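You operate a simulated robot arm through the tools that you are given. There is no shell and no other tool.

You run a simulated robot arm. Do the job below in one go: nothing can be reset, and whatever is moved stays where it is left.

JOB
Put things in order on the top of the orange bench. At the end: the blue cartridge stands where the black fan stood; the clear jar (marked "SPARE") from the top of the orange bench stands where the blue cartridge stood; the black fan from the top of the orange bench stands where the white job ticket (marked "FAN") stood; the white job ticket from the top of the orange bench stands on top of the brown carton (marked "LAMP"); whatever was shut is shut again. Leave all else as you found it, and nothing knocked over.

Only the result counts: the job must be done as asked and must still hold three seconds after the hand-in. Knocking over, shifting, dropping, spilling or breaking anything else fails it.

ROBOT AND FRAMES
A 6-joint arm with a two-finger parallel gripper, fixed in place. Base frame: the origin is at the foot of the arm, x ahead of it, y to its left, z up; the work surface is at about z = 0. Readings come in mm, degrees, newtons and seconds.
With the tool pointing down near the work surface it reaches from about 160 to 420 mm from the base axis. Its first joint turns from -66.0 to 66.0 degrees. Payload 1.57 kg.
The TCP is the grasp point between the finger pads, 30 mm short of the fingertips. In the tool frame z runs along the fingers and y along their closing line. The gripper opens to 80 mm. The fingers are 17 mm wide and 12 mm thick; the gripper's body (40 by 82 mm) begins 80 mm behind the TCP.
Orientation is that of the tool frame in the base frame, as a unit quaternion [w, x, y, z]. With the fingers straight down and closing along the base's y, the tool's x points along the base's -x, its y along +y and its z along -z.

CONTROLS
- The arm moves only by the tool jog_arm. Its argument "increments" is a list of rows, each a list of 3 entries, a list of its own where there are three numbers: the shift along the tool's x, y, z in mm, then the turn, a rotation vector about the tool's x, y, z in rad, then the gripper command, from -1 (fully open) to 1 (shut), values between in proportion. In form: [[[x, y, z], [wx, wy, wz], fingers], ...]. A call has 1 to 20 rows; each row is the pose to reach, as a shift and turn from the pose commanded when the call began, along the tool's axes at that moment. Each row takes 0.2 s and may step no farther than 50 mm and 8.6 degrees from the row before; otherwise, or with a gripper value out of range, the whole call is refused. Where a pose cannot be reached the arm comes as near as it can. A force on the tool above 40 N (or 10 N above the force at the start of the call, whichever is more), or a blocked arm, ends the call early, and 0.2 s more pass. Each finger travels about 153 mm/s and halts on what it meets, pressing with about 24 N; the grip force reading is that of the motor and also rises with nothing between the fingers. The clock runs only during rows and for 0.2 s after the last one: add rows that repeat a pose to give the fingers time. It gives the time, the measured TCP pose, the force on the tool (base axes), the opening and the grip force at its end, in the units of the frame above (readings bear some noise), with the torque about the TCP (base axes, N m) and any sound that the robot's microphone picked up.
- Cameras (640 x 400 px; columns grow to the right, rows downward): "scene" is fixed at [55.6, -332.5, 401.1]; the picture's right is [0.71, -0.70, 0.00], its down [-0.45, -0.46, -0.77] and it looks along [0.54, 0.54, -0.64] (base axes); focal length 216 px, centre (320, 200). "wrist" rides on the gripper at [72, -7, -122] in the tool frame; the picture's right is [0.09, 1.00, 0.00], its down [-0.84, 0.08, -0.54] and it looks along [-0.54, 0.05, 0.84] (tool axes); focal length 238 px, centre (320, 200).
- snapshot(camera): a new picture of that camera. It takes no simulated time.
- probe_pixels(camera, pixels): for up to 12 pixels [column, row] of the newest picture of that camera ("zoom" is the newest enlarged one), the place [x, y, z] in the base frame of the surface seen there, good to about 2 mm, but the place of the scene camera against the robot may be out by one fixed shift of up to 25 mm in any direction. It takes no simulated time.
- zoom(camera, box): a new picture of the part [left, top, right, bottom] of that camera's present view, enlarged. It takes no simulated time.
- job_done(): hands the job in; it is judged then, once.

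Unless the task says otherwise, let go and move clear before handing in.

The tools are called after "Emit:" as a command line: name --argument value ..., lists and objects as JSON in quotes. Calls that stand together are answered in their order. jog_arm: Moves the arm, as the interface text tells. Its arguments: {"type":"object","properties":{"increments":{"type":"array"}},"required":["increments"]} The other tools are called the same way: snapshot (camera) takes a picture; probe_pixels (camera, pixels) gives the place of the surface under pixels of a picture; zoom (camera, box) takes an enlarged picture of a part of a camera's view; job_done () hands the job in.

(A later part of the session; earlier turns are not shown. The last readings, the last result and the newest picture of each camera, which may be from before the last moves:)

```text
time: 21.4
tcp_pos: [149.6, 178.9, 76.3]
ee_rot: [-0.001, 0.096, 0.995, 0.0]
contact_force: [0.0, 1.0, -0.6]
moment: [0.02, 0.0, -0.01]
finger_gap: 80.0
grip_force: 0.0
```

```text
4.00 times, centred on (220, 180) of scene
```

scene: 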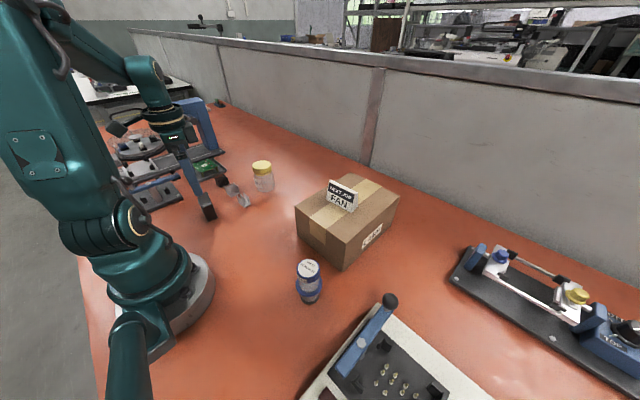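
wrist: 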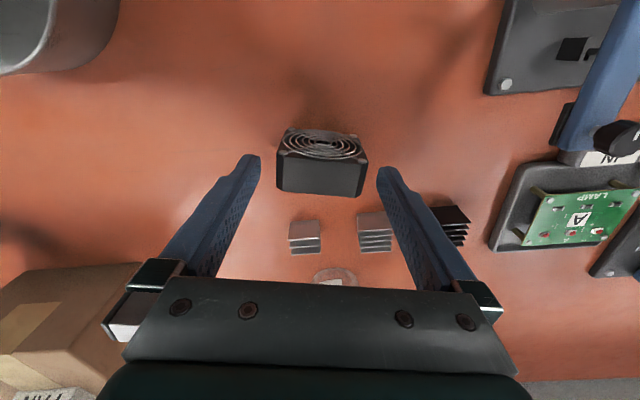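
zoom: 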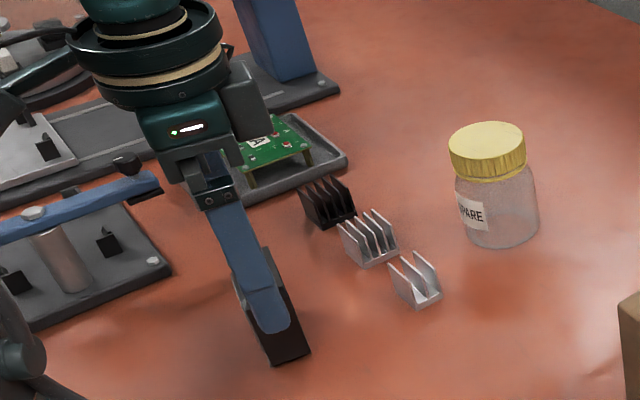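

The fan lies between the fingers, about 1.8 mm toward the right finger. I'll correct for that, descend to z≈38 and close on the frame.

Emit:
jog_arm --increments '[[[0, 1.8, 4], [0, 0, 0], -1], [[0, 1.8, 16], [0, 0, 0], -1], [[0, 1.8, 30], [0, 0, 0], -1], [[0, 1.8, 38], [0, 0, 0], -1], [[0, 1.8, 38], [0, 0, 0], -1]]'

Emit:
jog_arm --increments '[[[0, 0, 0], [0, 0, 0], -0.6], [[0, 0, 0], [0, 0, 0], -0.4], [[0, 0, 0], [0, 0, 0], 0.2], [[0, 0, 0], [0, 0, 0], 1], [[0, 0, 0], [0, 0, 0], 1]]'

Emit:
snapshot --camera "wrist"

Emit:
zoom --camera "wrist" --box '[235, 110, 405, 226]'

Emit:
zoom --camera "scene" --box '[150, 130, 290, 230]'

```text
time: 22.6
tcp_pos: [149.8, 182.6, 38.7]
ee_rot: [-0.001, 0.096, 0.995, 0.0]
contact_force: [0.1, 0.4, -0.6]
moment: [0.03, -0.01, 0.01]
finger_gap: 80.0
grip_force: 0.1
```

```text
time: 23.8
tcp_pos: [150.5, 181.8, 38.4]
ee_rot: [0.0, 0.096, 0.995, 0.001]
contact_force: [-0.1, -0.1, 0.0]
moment: [0.0, 0.01, 0.0]
finger_gap: 59.6
grip_force: 24.3
```

```text
taken
```

wrist: 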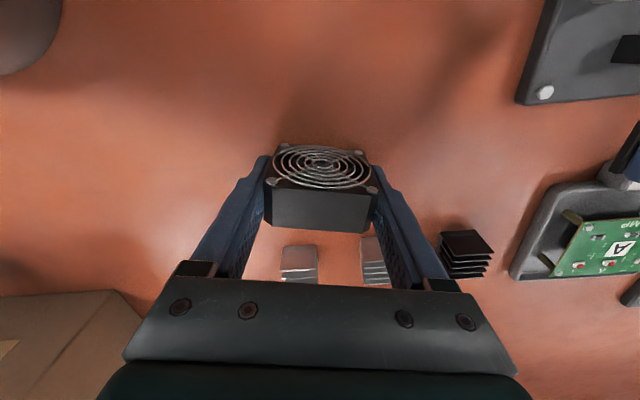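

```text
3.45 times, centred on (320, 168) of wrist
```

zoom: 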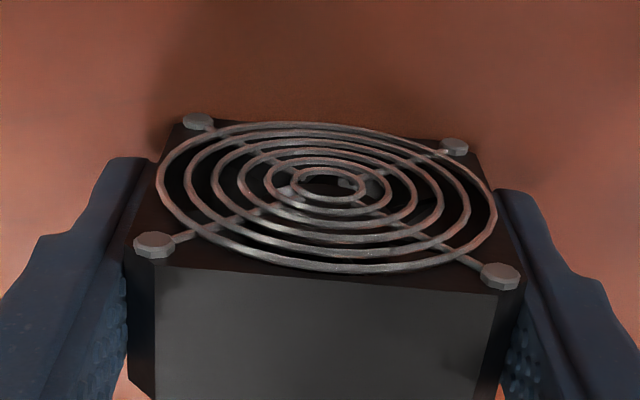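

```text
4.00 times, centred on (220, 180) of scene
```

zoom: 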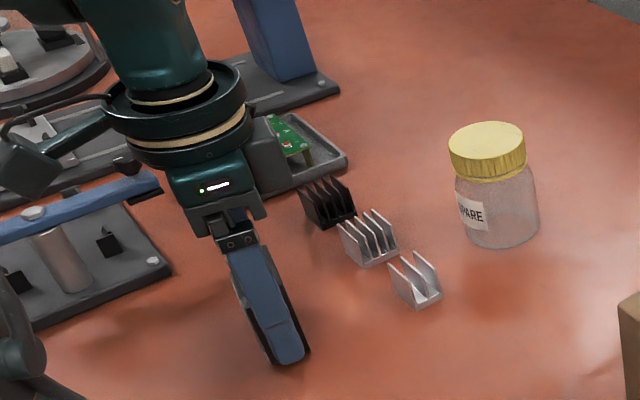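

The fan is gripped by its frame (gap 59.6, 24 N). I'll probe its top edges once more to record its exact standing spot before lifting.

Emit:
probe_pixels --camera "wrist" --pixels '[[276, 191], [320, 194], [362, 198], [276, 222], [320, 226], [360, 229], [276, 205], [362, 212], [320, 210], [320, 187]]'

```text
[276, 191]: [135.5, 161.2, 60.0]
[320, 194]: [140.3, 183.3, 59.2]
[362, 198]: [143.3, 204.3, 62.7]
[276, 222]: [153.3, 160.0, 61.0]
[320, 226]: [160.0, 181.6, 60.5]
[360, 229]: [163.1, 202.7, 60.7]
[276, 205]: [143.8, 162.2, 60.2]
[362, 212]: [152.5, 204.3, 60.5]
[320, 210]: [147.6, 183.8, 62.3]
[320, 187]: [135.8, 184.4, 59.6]
```

Fan spot recorded as ≈(149.6, 181.6). I'll lift it straight up to z≈150.

Emit:
jog_arm --increments '[[[0, 0, -4], [0, 0, 0], 1], [[0, 0, -15], [0, 0, 0], 1], [[0, 0, -35], [0, 0, 0], 1], [[0, 0, -60], [0, 0, 0], 1], [[0, 0, -90], [0, 0, 0], 1], [[0, 0, -112], [0, 0, 0], 1], [[0, 0, -112], [0, 0, 0], 1]]'

Emit:
snapshot --camera "wrist"

Emit:
snapshot --camera "scene"

```text
time: 25.4
tcp_pos: [149.1, 181.5, 151.0]
ee_rot: [0.001, 0.096, 0.995, 0.0]
contact_force: [-0.1, 0.3, -1.0]
moment: [0.0, -0.01, 0.0]
finger_gap: 59.4
grip_force: 23.6
```

```text
taken
```

wrist: 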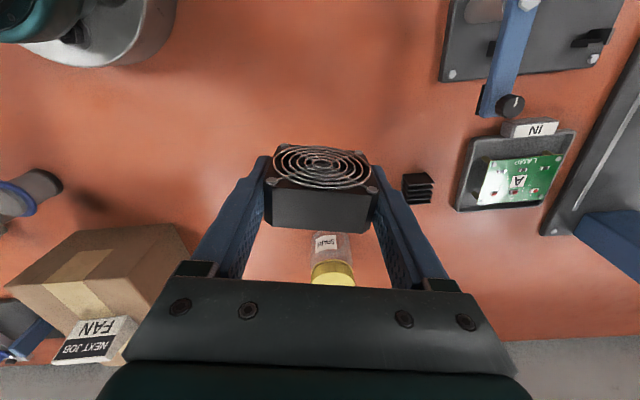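

```text
taken
```

scene: 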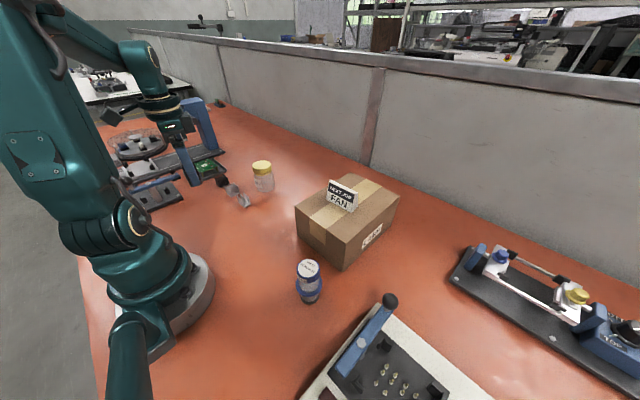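

The fan is held upright. I'll carry it to above the ticket's old spot (350, 60.7), turning the yaw to +4.4°.

Emit:
jog_arm --increments '[[[-20, -7, 0], [0, 0, -0.03], 1], [[-50, -18, 0], [0, 0, -0.07], 1], [[-85, -31, 0], [0, 0, -0.11], 1], [[-120, -44, 0], [0, 0, -0.15], 1], [[-155, -57, 0], [0, 0, -0.19], 1], [[-190, -69, 0], [0, 0, -0.23], 1], [[-210, -76.5, 0], [0, 0, -0.26], 1], [[-220, -80.3, 0], [0, 0, -0.269], 1], [[-220, -80.3, 0], [0, 0, -0.269], 1]]'

Emit:
snapshot --camera "wrist"

Emit:
snapshot --camera "scene"

```text
time: 27.4
tcp_pos: [350.8, 61.3, 150.6]
ee_rot: [0.0, -0.039, 0.999, -0.001]
contact_force: [-0.1, 0.8, -0.5]
moment: [-0.03, 0.03, 0.01]
finger_gap: 59.5
grip_force: 24.0
```

```text
taken
```

wrist: 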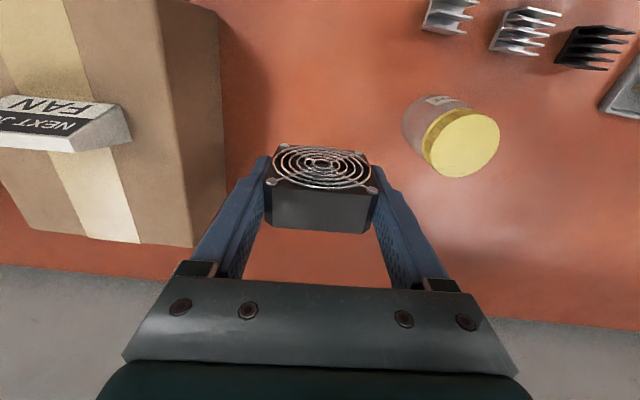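

```text
taken
```

scene: 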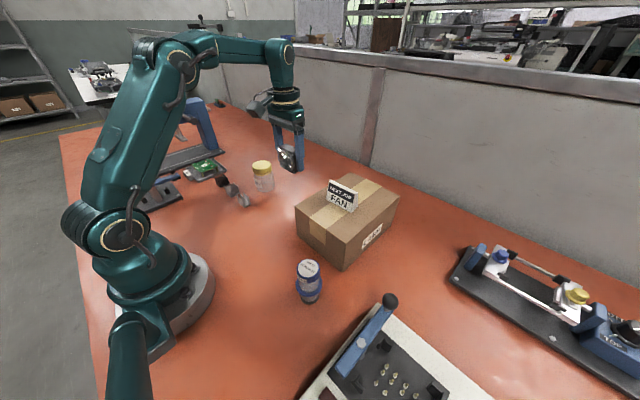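

The fan is over the ticket's old spot. I'll lower it to about 3 mm above the bench, then creep to contact.

Emit:
jog_arm --increments '[[[0, 0, 15], [0, 0, 0], 1], [[0, 0, 40], [0, 0, 0], 1], [[0, 0, 65], [0, 0, 0], 1], [[0, 0, 88], [0, 0, 0], 1], [[0, 0, 102], [0, 0, 0], 1], [[0, 0, 108], [0, 0, 0], 1], [[0, 0, 108], [0, 0, 0], 1]]'

Emit:
jog_arm --increments '[[[0, 0, 1], [0, 0, 0], 1], [[0, 0, 2], [0, 0, 0], 1], [[0, 0, 2.5], [0, 0, 0], 1], [[0, 0, 2.5], [0, 0, 0], 1]]'

```text
time: 29.0
tcp_pos: [351.1, 61.0, 43.6]
ee_rot: [0.0, -0.038, 0.999, 0.0]
contact_force: [0.3, -0.2, -1.2]
moment: [0.0, 0.02, -0.01]
finger_gap: 59.3
grip_force: 23.8
```

```text
time: 30.0
tcp_pos: [350.5, 60.7, 41.5]
ee_rot: [0.001, -0.039, 0.999, 0.0]
contact_force: [-0.2, -0.3, -1.4]
moment: [0.0, -0.04, -0.01]
finger_gap: 59.3
grip_force: 23.9
```

Position is right at (350.5, 60.7) and no contact yet at z≈41; I continue creeping in small steps.

Emit:
jog_arm --increments '[[[0, 0, 1], [0, 0, 0], 1], [[0, 0, 1.5], [0, 0, 0], 1], [[0, 0, 1.5], [0, 0, 0], 1]]'

Emit:
jog_arm --increments '[[[0, 0, 0.5], [0, 0, 0], 1], [[0, 0, 0.5], [0, 0, 0], 1]]'

```text
time: 30.8
tcp_pos: [350.9, 61.1, 39.5]
ee_rot: [0.0, -0.039, 0.999, 0.0]
contact_force: [0.1, 0.3, -1.3]
moment: [-0.03, 0.0, -0.02]
finger_gap: 59.6
grip_force: 24.0
```

```text
time: 31.4
tcp_pos: [350.2, 61.9, 39.1]
ee_rot: [0.001, -0.039, 0.999, 0.0]
contact_force: [0.5, 0.0, 0.2]
moment: [-0.03, 0.0, -0.03]
finger_gap: 59.4
grip_force: 24.6
```

Emit:
jog_arm --increments '[[[0, 0, 0.5], [0, 0, 0], 1], [[0, 0, 0.5], [0, 0, 0], 1]]'

```text
time: 32.0
tcp_pos: [350.8, 61.6, 38.6]
ee_rot: [0.001, -0.038, 0.999, -0.001]
contact_force: [-0.6, 0.8, 1.5]
moment: [0.02, 0.04, 0.01]
finger_gap: 59.5
grip_force: 24.1
```

The force rose from −1.3 to +1.5 N, so the fan is just touching; one more 0.5 mm step to confirm.

Emit:
jog_arm --increments '[[[0, 0, 0.4], [0, 0, 0], 1], [[0, 0, 0.4], [0, 0, 0], 1]]'

```text
time: 32.6
tcp_pos: [351.0, 62.5, 38.5]
ee_rot: [0.001, -0.039, 0.999, 0.0]
contact_force: [-0.6, -1.2, 7.9]
moment: [0.0, 0.02, -0.01]
finger_gap: 59.7
grip_force: 24.0
```

Contact confirmed at 7.9 N. I'll ease off slightly and open the fingers gradually.

Emit:
jog_arm --increments '[[[0, 0, -0.4], [0, 0, 0], 1], [[0, 0, -0.4], [0, 0, 0], -0.3], [[0, 0, -0.4], [0, 0, 0], -0.5], [[0, 0, -0.4], [0, 0, 0], -0.6], [[0, 0, -0.4], [0, 0, 0], -0.8], [[0, 0, -0.4], [0, 0, 0], -1], [[0, 0, -0.4], [0, 0, 0], -1]]'

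Emit:
snapshot --camera "wrist"

Emit:
zoom --camera "scene" --box '[240, 130, 380, 230]'

```text
time: 34.2
tcp_pos: [350.8, 61.4, 37.8]
ee_rot: [-0.001, -0.038, 0.999, 0.0]
contact_force: [0.4, 0.8, 0.0]
moment: [0.01, 0.0, 0.01]
finger_gap: 80.2
grip_force: 0.1
```

```text
taken
```

wrist: 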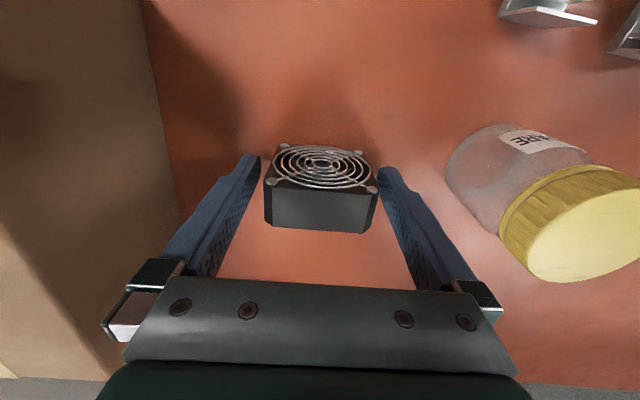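

```text
4.00 times, centred on (310, 180) of scene
```

zoom: 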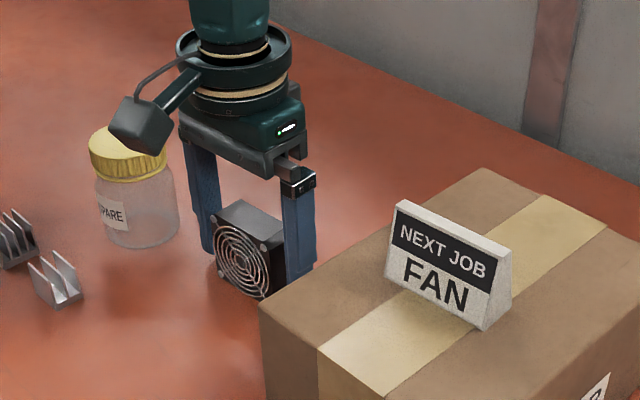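

The fan stands alone between the open fingers. I'll rise clear, then check.

Emit:
jog_arm --increments '[[[0, 0, -10], [0, 0, 0], -1], [[0, 0, -35], [0, 0, 0], -1], [[0, 0, -70], [0, 0, 0], -1], [[0, 0, -110], [0, 0, 0], -1], [[0, 0, -145], [0, 0, 0], -1], [[0, 0, -145], [0, 0, 0], -1]]'

Emit:
snapshot --camera "wrist"

```text
time: 35.6
tcp_pos: [350.2, 61.3, 183.7]
ee_rot: [0.0, -0.039, 0.999, 0.0]
contact_force: [-0.4, 0.1, 0.7]
moment: [-0.01, -0.01, -0.01]
finger_gap: 80.0
grip_force: 0.0
```

```text
taken
```

wrist: 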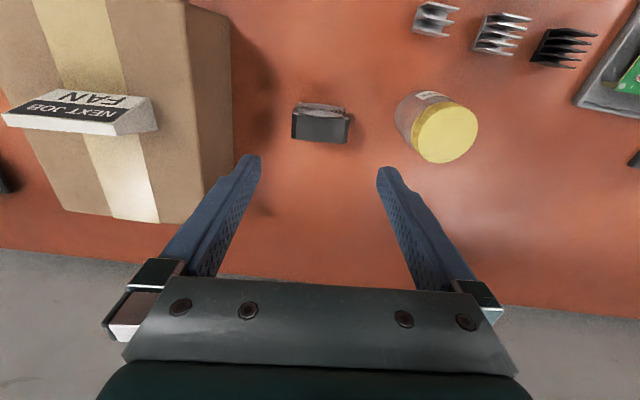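

The fan stands properly. I'll go around the carton at height toward the cartridge, yawing the camera radially toward it.

Emit:
jog_arm --increments '[[[30, -11, -10], [0, 0, 0.06], -1], [[65, -25, -20], [0, 0, 0.15], -1], [[100, -38, -20], [0, 0, 0.25], -1], [[134, -51, -20], [0, 0, 0.35], -1], [[156, -73, -20], [0, 0, 0.45], -1], [[177, -95, -20], [0, 0, 0.55], -1], [[198, -117, -20], [0, 0, 0.65], -1], [[219, -139, -20], [0, 0, 0.74], -1], [[239, -159, -20], [0, 0, 0.827], -1], [[239, -159, -20], [0, 0, 0.827], -1]]'

Emit:
snapshot --camera "wrist"

Emit:
snapshot --camera "scene"

```text
time: 37.8
tcp_pos: [122.4, -114.5, 203.0]
ee_rot: [0.0, 0.367, 0.93, 0.0]
contact_force: [0.2, 0.3, -0.3]
moment: [-0.03, -0.01, -0.03]
finger_gap: 80.2
grip_force: 0.1
```

```text
taken
```

wrist: 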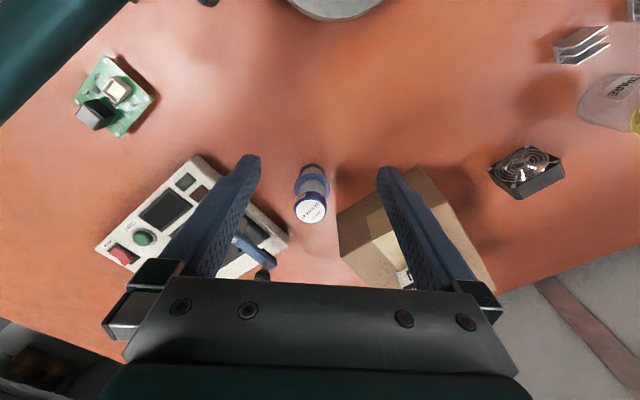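

```text
taken
```

scene: 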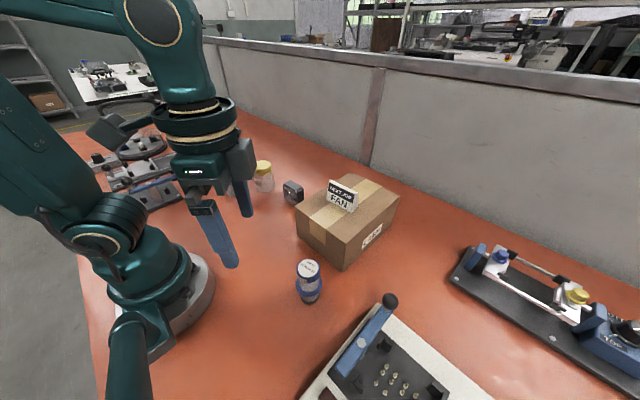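

The cartridge is at wrist (312,195). I'll zoom on it for details and probe it.

Emit:
zoom --camera "wrist" --box '[270, 150, 350, 235]'

Emit:
probe_pixels --camera "zoom" --pixels '[[320, 200], [320, 270], [280, 310], [350, 310], [315, 340], [315, 280], [300, 160], [340, 160], [320, 90], [320, 210], [262, 160], [390, 150]]'

Emit:
zoom --camera "scene" --box '[280, 245, 340, 310]'

```text
4.71 times, centred on (310, 192) of wrist
```

zoom: 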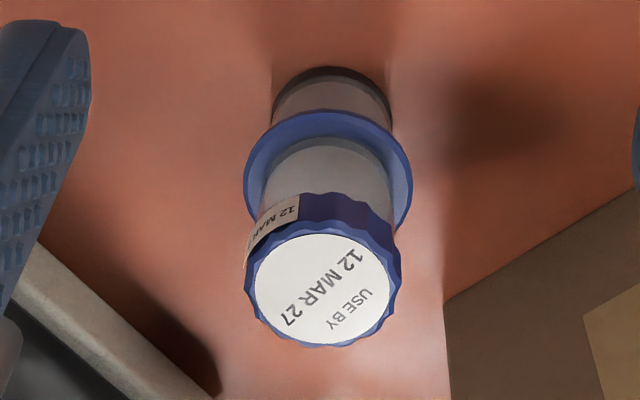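

```text
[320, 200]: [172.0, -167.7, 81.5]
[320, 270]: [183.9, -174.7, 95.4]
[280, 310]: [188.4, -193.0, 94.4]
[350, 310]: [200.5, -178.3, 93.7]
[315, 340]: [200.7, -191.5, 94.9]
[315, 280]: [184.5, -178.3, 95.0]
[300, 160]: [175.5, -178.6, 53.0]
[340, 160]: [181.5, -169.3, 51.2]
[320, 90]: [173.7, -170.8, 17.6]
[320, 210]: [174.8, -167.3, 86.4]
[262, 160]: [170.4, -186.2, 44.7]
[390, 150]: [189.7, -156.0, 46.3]
```

```text
6.15 times, centred on (310, 278) of scene
```

zoom: 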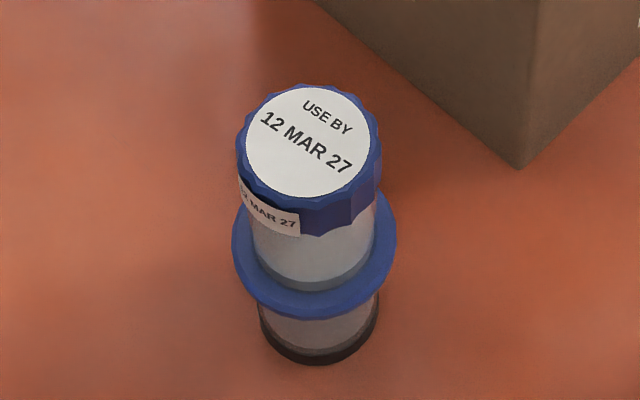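

The cartridge's cap centre is ≈(188.5, -179), top z=95, with a flange around z≈46. I'll probe the neighbouring fixture's knob and edges for finger clearance.

Emit:
probe_pixels --camera "wrist" --pixels '[[262, 273], [248, 250], [288, 240], [205, 160], [265, 215], [240, 243], [342, 215], [345, 250], [300, 90], [320, 250]]'

Emit:
probe_pixels --camera "scene" --pixels '[[390, 300], [380, 315], [350, 360], [385, 303], [309, 270], [308, 285], [300, 290], [310, 300], [318, 290], [340, 265]]'

```text
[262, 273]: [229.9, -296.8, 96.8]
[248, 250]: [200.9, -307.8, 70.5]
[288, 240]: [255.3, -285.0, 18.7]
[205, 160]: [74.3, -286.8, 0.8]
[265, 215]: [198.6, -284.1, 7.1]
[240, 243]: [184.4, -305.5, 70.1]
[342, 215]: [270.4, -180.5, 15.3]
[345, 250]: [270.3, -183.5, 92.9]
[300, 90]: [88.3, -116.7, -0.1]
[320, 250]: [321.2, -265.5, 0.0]
```

```text
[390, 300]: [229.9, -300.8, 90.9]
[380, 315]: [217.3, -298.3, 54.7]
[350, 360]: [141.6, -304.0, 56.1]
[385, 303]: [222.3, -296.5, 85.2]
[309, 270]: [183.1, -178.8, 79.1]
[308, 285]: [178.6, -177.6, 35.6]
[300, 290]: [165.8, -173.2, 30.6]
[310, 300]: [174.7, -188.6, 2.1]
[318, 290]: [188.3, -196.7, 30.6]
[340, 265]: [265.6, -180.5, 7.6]
```

The knob at (230,-297) and carton at x≥270 leave ample room. I'll move above the cartridge with tips at z≈110 and check alignment.

Emit:
jog_arm --increments '[[[-20, 0, 10], [0, 0, 0], -1], [[-45, -1, 25], [0, 0, 0], -1], [[-70, -2, 45], [0, 0, 0], -1], [[-92.3, -2, 63], [0, 0, 0], -1], [[-92.3, -2, 63], [0, 0, 0], -1], [[-92.3, -2, 63], [0, 0, 0], -1]]'

Emit:
snapshot --camera "wrist"

Emit:
zoom --camera "wrist" --box '[250, 100, 390, 200]'

```text
time: 39.2
tcp_pos: [191.3, -178.4, 141.8]
ee_rot: [0.0, 0.366, 0.931, 0.001]
contact_force: [0.6, -0.6, 0.1]
moment: [0.01, 0.02, 0.05]
finger_gap: 79.8
grip_force: 0.1
```

```text
taken
```

wrist: 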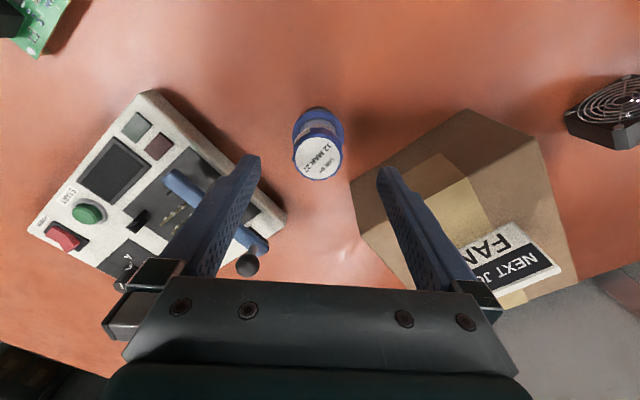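

```text
4.00 times, centred on (320, 150) of wrist
```

zoom: 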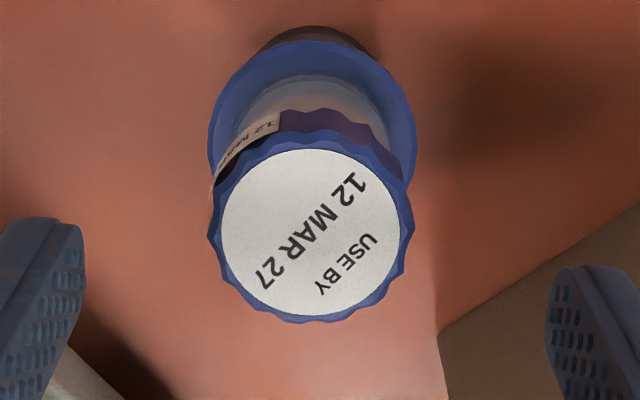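

Emit:
probe_pixels --camera "zoom" --pixels '[[311, 232], [225, 240], [398, 235], [311, 155], [311, 312], [215, 240], [408, 230], [311, 318], [270, 80], [360, 80], [215, 130], [410, 140]]'

Emit:
probe_pixels --camera "zoom" --pixels '[[311, 90], [300, 105], [340, 100], [340, 120], [370, 140], [310, 50], [312, 30], [275, 45], [350, 45], [345, 110]]'

```text
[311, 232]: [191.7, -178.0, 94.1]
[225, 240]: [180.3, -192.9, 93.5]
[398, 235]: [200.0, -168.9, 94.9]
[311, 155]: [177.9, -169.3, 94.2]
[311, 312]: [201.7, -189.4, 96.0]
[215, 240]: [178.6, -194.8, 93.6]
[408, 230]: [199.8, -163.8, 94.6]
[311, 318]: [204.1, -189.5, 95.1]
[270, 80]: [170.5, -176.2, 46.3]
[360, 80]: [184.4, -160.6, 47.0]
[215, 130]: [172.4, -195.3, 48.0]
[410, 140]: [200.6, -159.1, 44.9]
```

```text
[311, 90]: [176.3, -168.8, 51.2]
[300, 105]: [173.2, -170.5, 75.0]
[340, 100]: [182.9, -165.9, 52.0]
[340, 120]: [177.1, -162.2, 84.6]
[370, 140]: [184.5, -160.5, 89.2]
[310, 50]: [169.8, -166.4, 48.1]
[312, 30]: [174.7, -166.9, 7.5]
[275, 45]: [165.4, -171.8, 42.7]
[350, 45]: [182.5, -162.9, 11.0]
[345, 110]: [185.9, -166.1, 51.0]
```

Cap centre refined to ≈(190, -179.3), diameter ≈ 39, flange top at z≈48. I'll descend to TCP z≈83 (tips at 53, above the flange), then close on the cap.

Emit:
jog_arm --increments '[[[0.3, -1.2, 8], [0, 0, 0], -1], [[0.3, -1.2, 25], [0, 0, 0], -1], [[0.3, -1.2, 45], [0, 0, 0], -1], [[0.3, -1.2, 58], [0, 0, 0], -1], [[0.3, -1.2, 58], [0, 0, 0], -1]]'

Emit:
snapshot --camera "wrist"

Emit:
zoom --camera "scene" --box '[240, 210, 380, 320]'

Emit:
zoom --camera "wrist" --box '[235, 100, 405, 226]'

```text
time: 40.4
tcp_pos: [189.7, -181.5, 82.7]
ee_rot: [0.0, 0.366, 0.931, 0.0]
contact_force: [-0.1, -0.6, -0.5]
moment: [-0.02, -0.02, 0.01]
finger_gap: 80.0
grip_force: 0.1
```

```text
taken
```

wrist: 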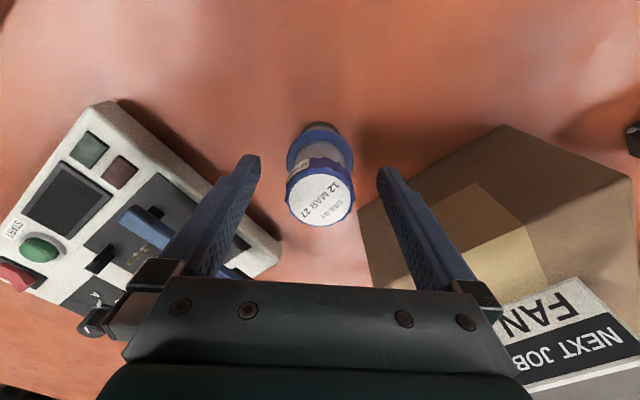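

```text
3.64 times, centred on (310, 265) of scene
```

zoom: 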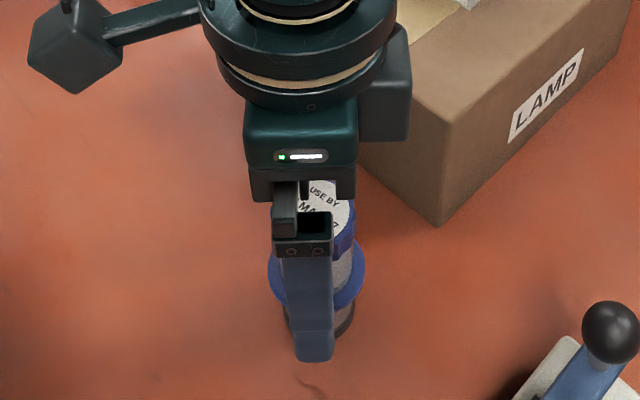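

```text
3.17 times, centred on (320, 163) of wrist
```

zoom: 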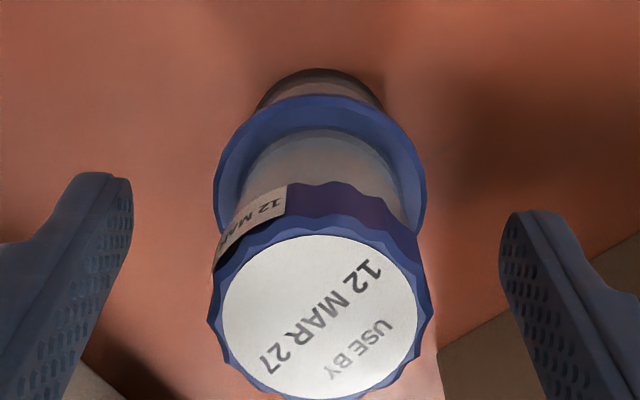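

Alignment looks good (finger mid 316 vs cap mid 320 in the zoom). I'll close on the cap.

Emit:
jog_arm --increments '[[[0, 0.5, 0], [0, 0, 0], -0.5], [[0, 0.5, 0], [0, 0, 0], -0.15], [[0, 0.5, 0], [0, 0, 0], 0.2], [[0, 0.5, 0], [0, 0, 0], 1], [[0, 0.5, 0], [0, 0, 0], 1]]'

Emit:
snapshot --camera "wrist"

Emit:
zoom --camera "wrist" --box '[235, 100, 405, 226]'

```text
time: 41.6
tcp_pos: [190.0, -180.3, 81.3]
ee_rot: [0.0, 0.366, 0.931, 0.0]
contact_force: [-1.1, -1.2, 1.1]
moment: [-0.1, 0.08, 0.01]
finger_gap: 36.7
grip_force: 24.2
```

```text
taken
```

wrist: 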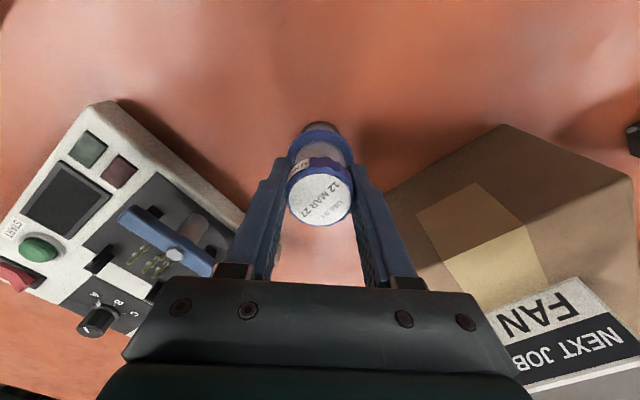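

```text
3.17 times, centred on (320, 163) of wrist
```

zoom: 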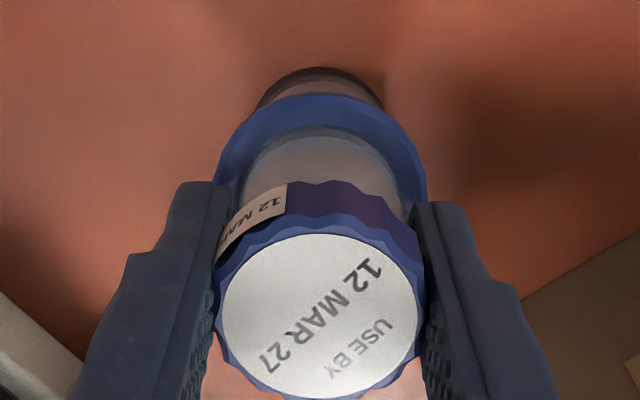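

The cap is gripped (gap 36.7, 24 N). I'll lift slowly and check that the whole cartridge comes up straight.

Emit:
jog_arm --increments '[[[0, 0, -3], [0, 0, 0], 1], [[0, 0, -10], [0, 0, 0], 1], [[0, 0, -25], [0, 0, 0], 1], [[0, 0, -45], [0, 0, 0], 1], [[0, 0, -70], [0, 0, 0], 1], [[0, 0, -90], [0, 0, 0], 1], [[0, 0, -90], [0, 0, 0], 1]]'

Emit:
snapshot --camera "wrist"

Emit:
snapshot --camera "scene"

Emit:
zoom --camera "scene" --box '[240, 170, 380, 280]'

```text
time: 43.2
tcp_pos: [189.4, -178.5, 173.0]
ee_rot: [0.0, 0.365, 0.931, 0.0]
contact_force: [-0.3, 1.1, -2.7]
moment: [-0.03, 0.02, 0.03]
finger_gap: 36.8
grip_force: 24.1
```

```text
taken
```

wrist: 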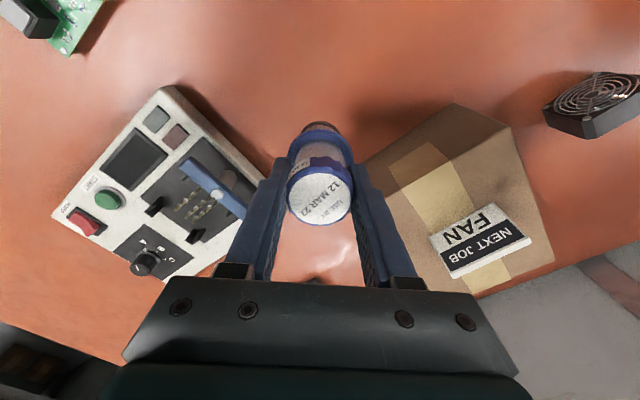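

```text
taken
```

scene: 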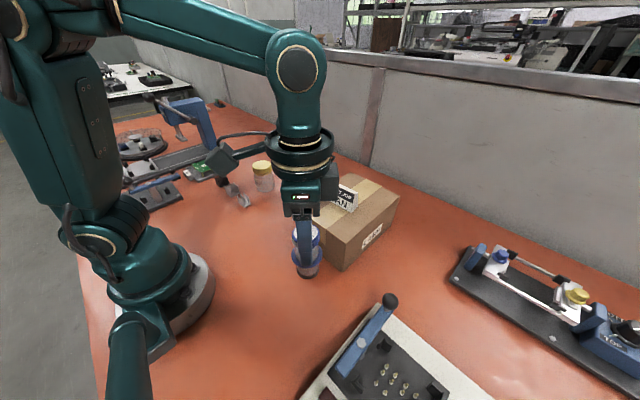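

```text
3.64 times, centred on (310, 225) of scene
```

zoom: 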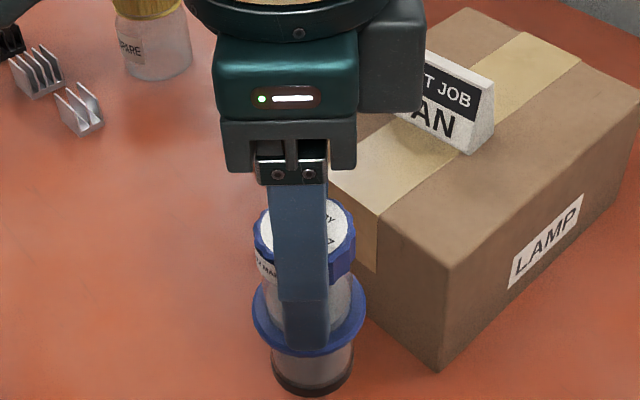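

The whole cartridge lifted upright. I'll swing it along an arc at radius ~250 toward the fan's old spot, bottom at z≈90.

Emit:
jog_arm --increments '[[[1, 16, 0], [0, 0, -0.06], 1], [[3.8, 32.7, 0], [0, 0, -0.125], 1], [[11.7, 64.4, 0], [0, 0, -0.251], 1], [[23.4, 94.6, 0], [0, 0, -0.376], 1], [[38.6, 123, 0], [0, 0, -0.502], 1], [[57.3, 148.8, 0], [0, 0, -0.627], 1], [[78.8, 172, 0], [0, 0, -0.753], 1], [[103, 192.2, 0], [0, 0, -0.878], 1], [[129.2, 208.9, 0], [0, 0, -1.004], 1], [[157.1, 222.1, 0], [0, 0, -1.129], 1], [[186.2, 231.6, 0], [0, 0, -1.255], 1], [[216, 237.3, 0], [0, 0, -1.38], 1], [[246.1, 239.1, 0], [0, 0, -1.506], 1], [[262, 238.3, 0], [0, 0, -1.57], 1], [[275.9, 237.2, 0], [0, 0, -1.631], 1], [[275.9, 237.2, 0], [0, 0, -1.631], 1]]'

Emit:
snapshot --camera "wrist"

Emit:
snapshot --camera "scene"

```text
time: 46.6
tcp_pos: [148.1, 181.4, 171.6]
ee_rot: [0.0, -0.428, 0.904, 0.0]
contact_force: [-0.1, -0.1, -2.5]
moment: [0.04, 0.02, 0.0]
finger_gap: 37.0
grip_force: 24.7
```

```text
taken
```

wrist: 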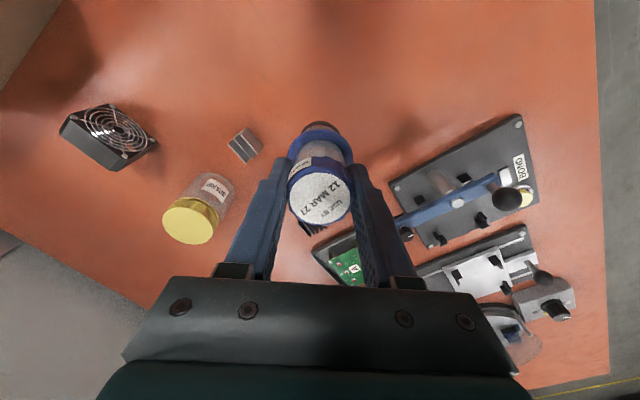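

```text
taken
```

scene: 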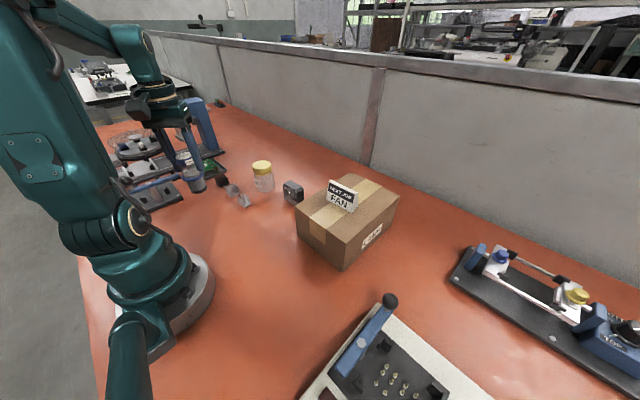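

The cartridge is above the fan's old spot. I'll lower to about 3 mm above the bench and creep to contact.

Emit:
jog_arm --increments '[[[0, 0, 10], [0, 0, 0], 1], [[0, 0, 28], [0, 0, 0], 1], [[0, 0, 48], [0, 0, 0], 1], [[0, 0, 68], [0, 0, 0], 1], [[0, 0, 80], [0, 0, 0], 1], [[0, 0, 86], [0, 0, 0], 1], [[0, 0, 86], [0, 0, 0], 1]]'

Emit:
jog_arm --increments '[[[0, 0, 1], [0, 0, 0], 1], [[0, 0, 2], [0, 0, 0], 1], [[0, 0, 2.5], [0, 0, 0], 1], [[0, 0, 2.5], [0, 0, 0], 1]]'

Emit:
zoom --camera "scene" --box '[150, 120, 290, 230]'

```text
time: 48.2
tcp_pos: [149.8, 180.7, 84.6]
ee_rot: [-0.001, -0.426, 0.905, 0.001]
contact_force: [-0.1, 0.3, -2.6]
moment: [0.02, 0.0, 0.07]
finger_gap: 36.9
grip_force: 23.6
```

```text
time: 49.2
tcp_pos: [149.6, 180.9, 84.3]
ee_rot: [0.002, -0.428, 0.904, 0.001]
contact_force: [-1.0, -1.4, 21.4]
moment: [0.04, -0.04, 0.14]
finger_gap: 37.0
grip_force: 23.7
```

```text
3.64 times, centred on (220, 175) of scene
```

zoom: 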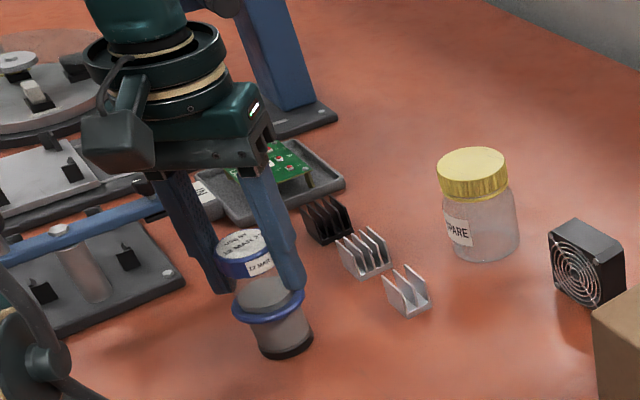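

Contact reached with 21 N, a bit firm; I'll back off 1.2 mm and check the force before releasing.

Emit:
jog_arm --increments '[[[0, 0, -0.6], [0, 0, 0], 1], [[0, 0, -1.1], [0, 0, 0], 1], [[0, 0, -1.1], [0, 0, 0], 1]]'

Emit:
zoom --camera "scene" --box '[180, 160, 250, 225]'

Emit:
snapshot --camera "wrist"

```text
time: 50.0
tcp_pos: [148.7, 180.7, 83.8]
ee_rot: [0.0, -0.426, 0.905, -0.001]
contact_force: [0.5, 2.1, 3.5]
moment: [0.22, -0.17, -0.02]
finger_gap: 37.1
grip_force: 24.4
```

```text
6.15 times, centred on (215, 192) of scene
```

zoom: 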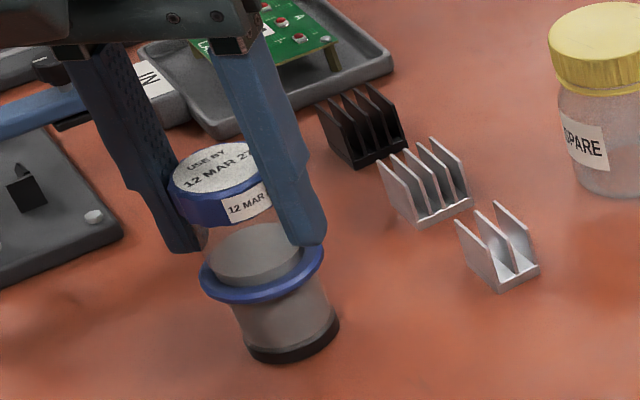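

```text
taken
```

wrist: 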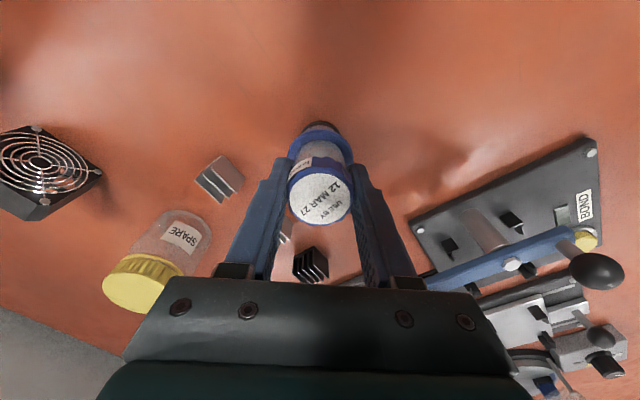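

Force is down to 3.5 N but with a moment of about 0.28 N m; I'll zoom the wrist view to compare the cartridge's attitude with the picture before lifting.

Emit:
zoom --camera "wrist" --box '[235, 100, 405, 226]'

Emit:
probe_pixels --camera "wrist" --pixels '[[320, 180], [320, 218], [295, 198], [345, 198], [320, 198], [320, 130], [300, 140], [340, 145], [318, 124], [330, 100]]'

```text
3.17 times, centred on (320, 163) of wrist
```

zoom: 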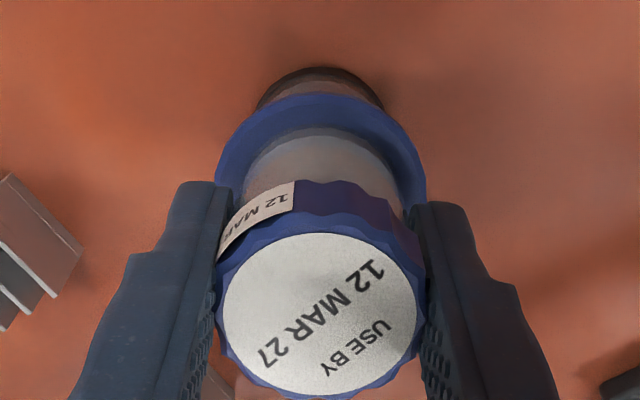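

```text
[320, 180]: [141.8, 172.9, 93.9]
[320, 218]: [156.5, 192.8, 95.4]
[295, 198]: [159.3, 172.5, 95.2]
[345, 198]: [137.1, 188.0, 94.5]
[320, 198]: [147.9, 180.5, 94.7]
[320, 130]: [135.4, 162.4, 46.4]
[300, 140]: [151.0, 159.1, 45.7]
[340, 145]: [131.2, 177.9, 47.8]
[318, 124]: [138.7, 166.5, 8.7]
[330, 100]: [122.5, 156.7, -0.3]
```

The cartridge's attitude matches the earlier picture and its top is level at z≈95, so it stands flat. I'll release gently.

Emit:
jog_arm --increments '[[[0, 0, -0.2], [0, 0, 0], 0.5], [[0, 0, -0.2], [0, 0, 0], 0.15], [[0, 0, -0.2], [0, 0, 0], 0.08], [[0, 0, -0.2], [0, 0, 0], 0.02], [[0, 0, -0.2], [0, 0, 0], -0.08], [[0, 0, -0.2], [0, 0, 0], -0.3], [[0, 0, -0.2], [0, 0, 0], -0.6], [[0, 0, -0.2], [0, 0, 0], -0.9], [[0, 0, -0.2], [0, 0, 0], -0.9]]'

Emit:
snapshot --camera "wrist"

Emit:
zoom --camera "scene" --box '[150, 120, 290, 230]'

```text
time: 52.0
tcp_pos: [149.2, 182.2, 84.8]
ee_rot: [0.0, -0.427, 0.904, 0.001]
contact_force: [-0.3, -0.2, 0.4]
moment: [0.02, 0.01, -0.01]
finger_gap: 75.9
grip_force: 0.0
```

```text
taken
```

wrist: 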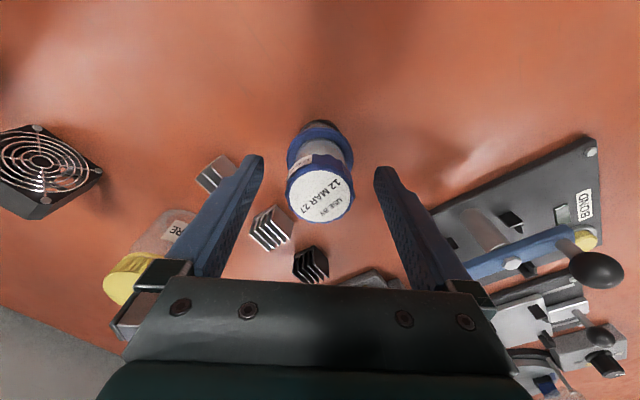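

```text
3.64 times, centred on (220, 175) of scene
```

zoom: 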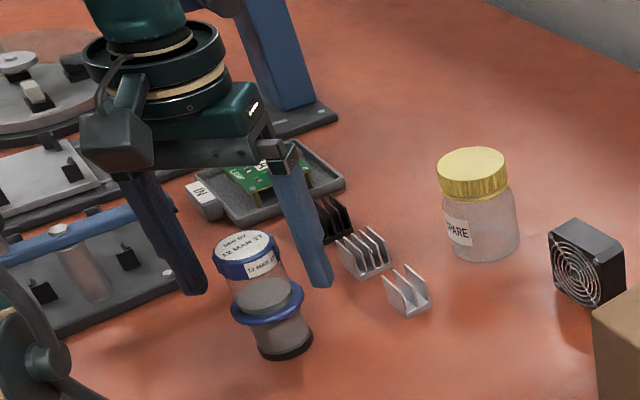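

The cartridge stands free. I'll rise straight up and check its position.

Emit:
jog_arm --increments '[[[0, 0, -6], [0, 0, 0], -0.9], [[0, 0, -22], [0, 0, 0], -0.9], [[0, 0, -45], [0, 0, 0], -0.9], [[0, 0, -75], [0, 0, 0], -0.9], [[0, 0, -105], [0, 0, 0], -1], [[0, 0, -105], [0, 0, 0], -1]]'

Emit:
snapshot --camera "wrist"

Emit:
zoom --camera "wrist" --box '[130, 60, 400, 240]'

Emit:
snapshot --camera "scene"

```text
time: 53.4
tcp_pos: [150.5, 181.7, 188.9]
ee_rot: [0.0, -0.427, 0.904, 0.0]
contact_force: [0.0, 0.0, 0.9]
moment: [0.0, 0.03, -0.01]
finger_gap: 80.0
grip_force: 0.1
```

```text
taken
```

wrist: 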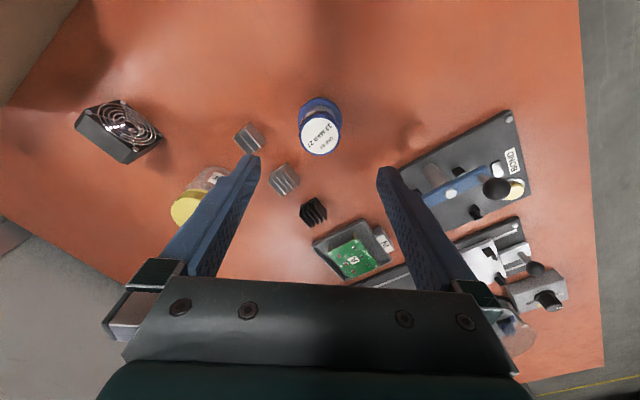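

```text
2.22 times, centred on (265, 150) of wrist
```

zoom: 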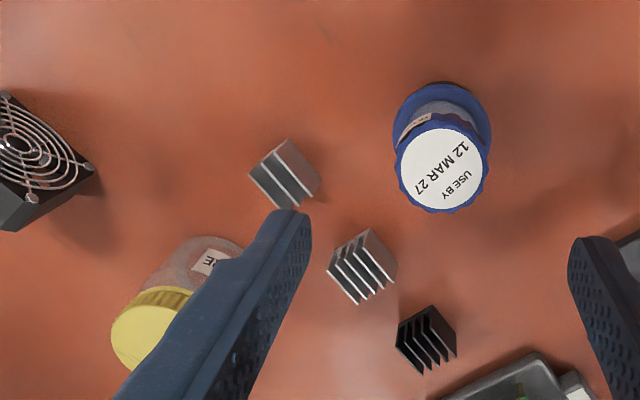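

```text
taken
```

scene: 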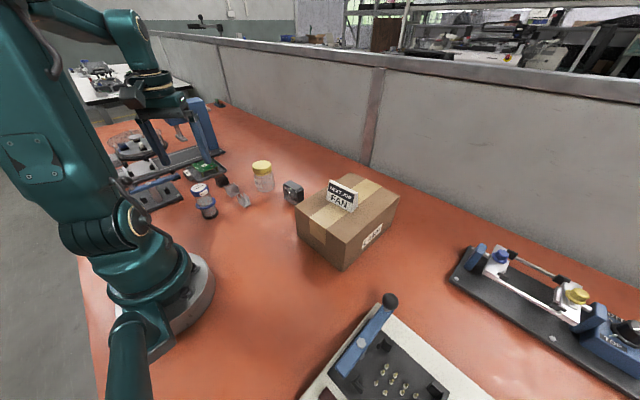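

Cartridge stands well at the fan's old spot. Now I'll move to view the jar radially from behind at height.

Emit:
jog_arm --increments '[[[-6, -25, 0], [0, 0, 0.1], -1], [[-12, -51, 0], [0, 0, 0.2], -1], [[-18, -77, 0], [0, 0, 0.3], -1], [[-24.7, -102, 0], [0, 0, 0.375], -1], [[-24.7, -102, 0], [0, 0, 0.375], -1]]'

Emit:
snapshot --camera "wrist"

Emit:
zoom --camera "wrist" --box '[270, 130, 380, 220]'

```text
time: 54.6
tcp_pos: [243.9, 135.5, 188.6]
ee_rot: [0.0, -0.251, 0.968, 0.001]
contact_force: [0.1, 0.0, 0.1]
moment: [0.05, 0.01, -0.03]
finger_gap: 80.0
grip_force: 0.0
```

```text
taken
```

wrist: 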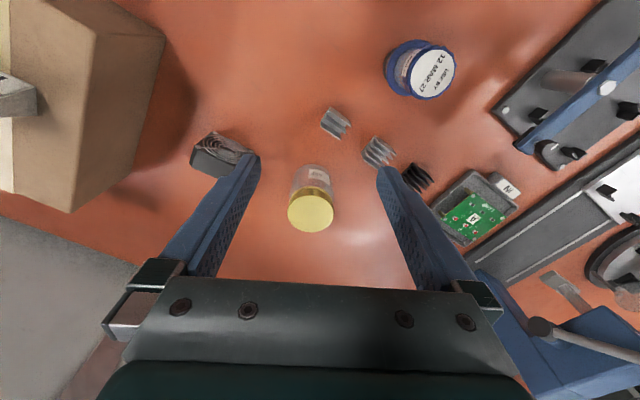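

```text
4.44 times, centred on (325, 175) of wrist
```

zoom: 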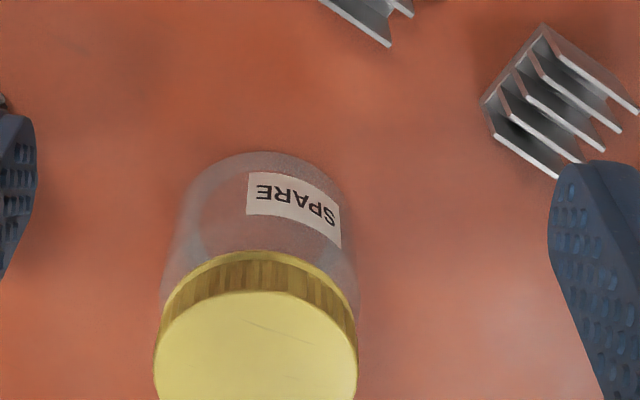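

Emit:
zoom --camera "wrist" --box '[260, 150, 370, 240]'

Emit:
probe_pixels --camera "wrist" --pixels '[[310, 213], [290, 212], [332, 214], [311, 194], [310, 230], [288, 212], [333, 215], [310, 187], [310, 190], [300, 175], [292, 185], [330, 185]]'

```text
4.44 times, centred on (315, 195) of wrist
```

zoom: 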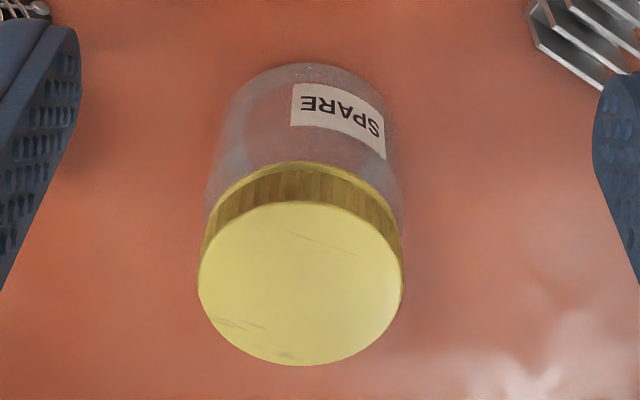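

```text
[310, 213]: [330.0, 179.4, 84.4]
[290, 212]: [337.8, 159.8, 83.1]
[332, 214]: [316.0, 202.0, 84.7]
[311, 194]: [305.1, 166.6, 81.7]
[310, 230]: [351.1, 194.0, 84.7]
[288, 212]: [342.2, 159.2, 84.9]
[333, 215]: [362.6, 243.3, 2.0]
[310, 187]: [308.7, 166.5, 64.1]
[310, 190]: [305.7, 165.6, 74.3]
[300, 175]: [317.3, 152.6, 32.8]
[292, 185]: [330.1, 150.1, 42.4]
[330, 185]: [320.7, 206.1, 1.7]
```

The jar's lid centre is ≈(328.5, 180.3), top z≈84.5, and the body looks a bit wider than the lid, so the fingers will grip the body. I'll move above it with tips at z≈100 and refine.

Emit:
jog_arm --increments '[[[-22, 0, 10], [0, 0, 0], -1], [[-47, -1, 25], [0, 0, 0], -1], [[-72, -2, 42], [0, 0, 0], -1], [[-95.7, -2, 55], [0, 0, 0], -1], [[-95.7, -2, 55], [0, 0, 0], -1], [[-95.7, -2, 55], [0, 0, 0], -1]]'

Emit:
snapshot --camera "wrist"

Emit:
zoom --camera "wrist" --box '[240, 85, 400, 185]'

```text
time: 56.0
tcp_pos: [329.1, 180.2, 135.2]
ee_rot: [0.0, -0.251, 0.968, 0.001]
contact_force: [0.1, 0.4, 0.1]
moment: [0.02, -0.01, 0.01]
finger_gap: 80.0
grip_force: 0.1
```

```text
taken
```

wrist: 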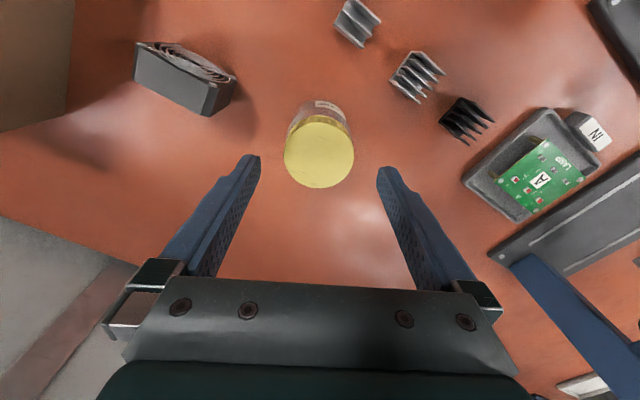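

```text
4.00 times, centred on (320, 135) of wrist
```

zoom: 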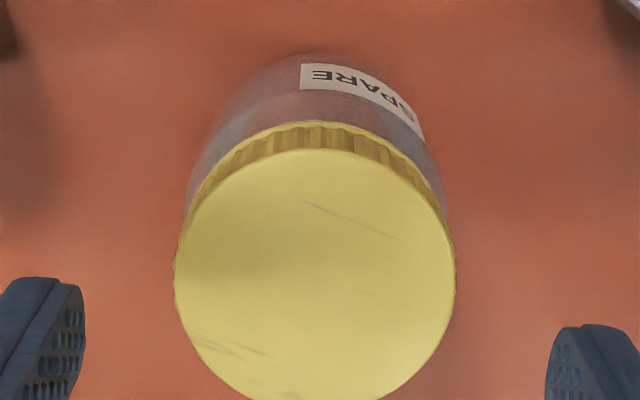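

Emit:
probe_pixels --camera "wrist" --pixels '[[319, 155], [287, 154], [351, 157], [320, 124], [318, 185], [300, 130], [343, 175], [343, 133], [296, 178], [290, 125], [349, 130], [320, 100]]'

```text
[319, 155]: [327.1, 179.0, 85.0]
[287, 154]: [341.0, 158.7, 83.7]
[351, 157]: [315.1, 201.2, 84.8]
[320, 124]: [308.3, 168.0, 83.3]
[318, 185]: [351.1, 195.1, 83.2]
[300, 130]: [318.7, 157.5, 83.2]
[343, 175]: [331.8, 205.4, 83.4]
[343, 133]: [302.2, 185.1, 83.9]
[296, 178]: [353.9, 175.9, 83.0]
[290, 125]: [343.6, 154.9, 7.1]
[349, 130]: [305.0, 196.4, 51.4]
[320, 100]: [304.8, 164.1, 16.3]
```

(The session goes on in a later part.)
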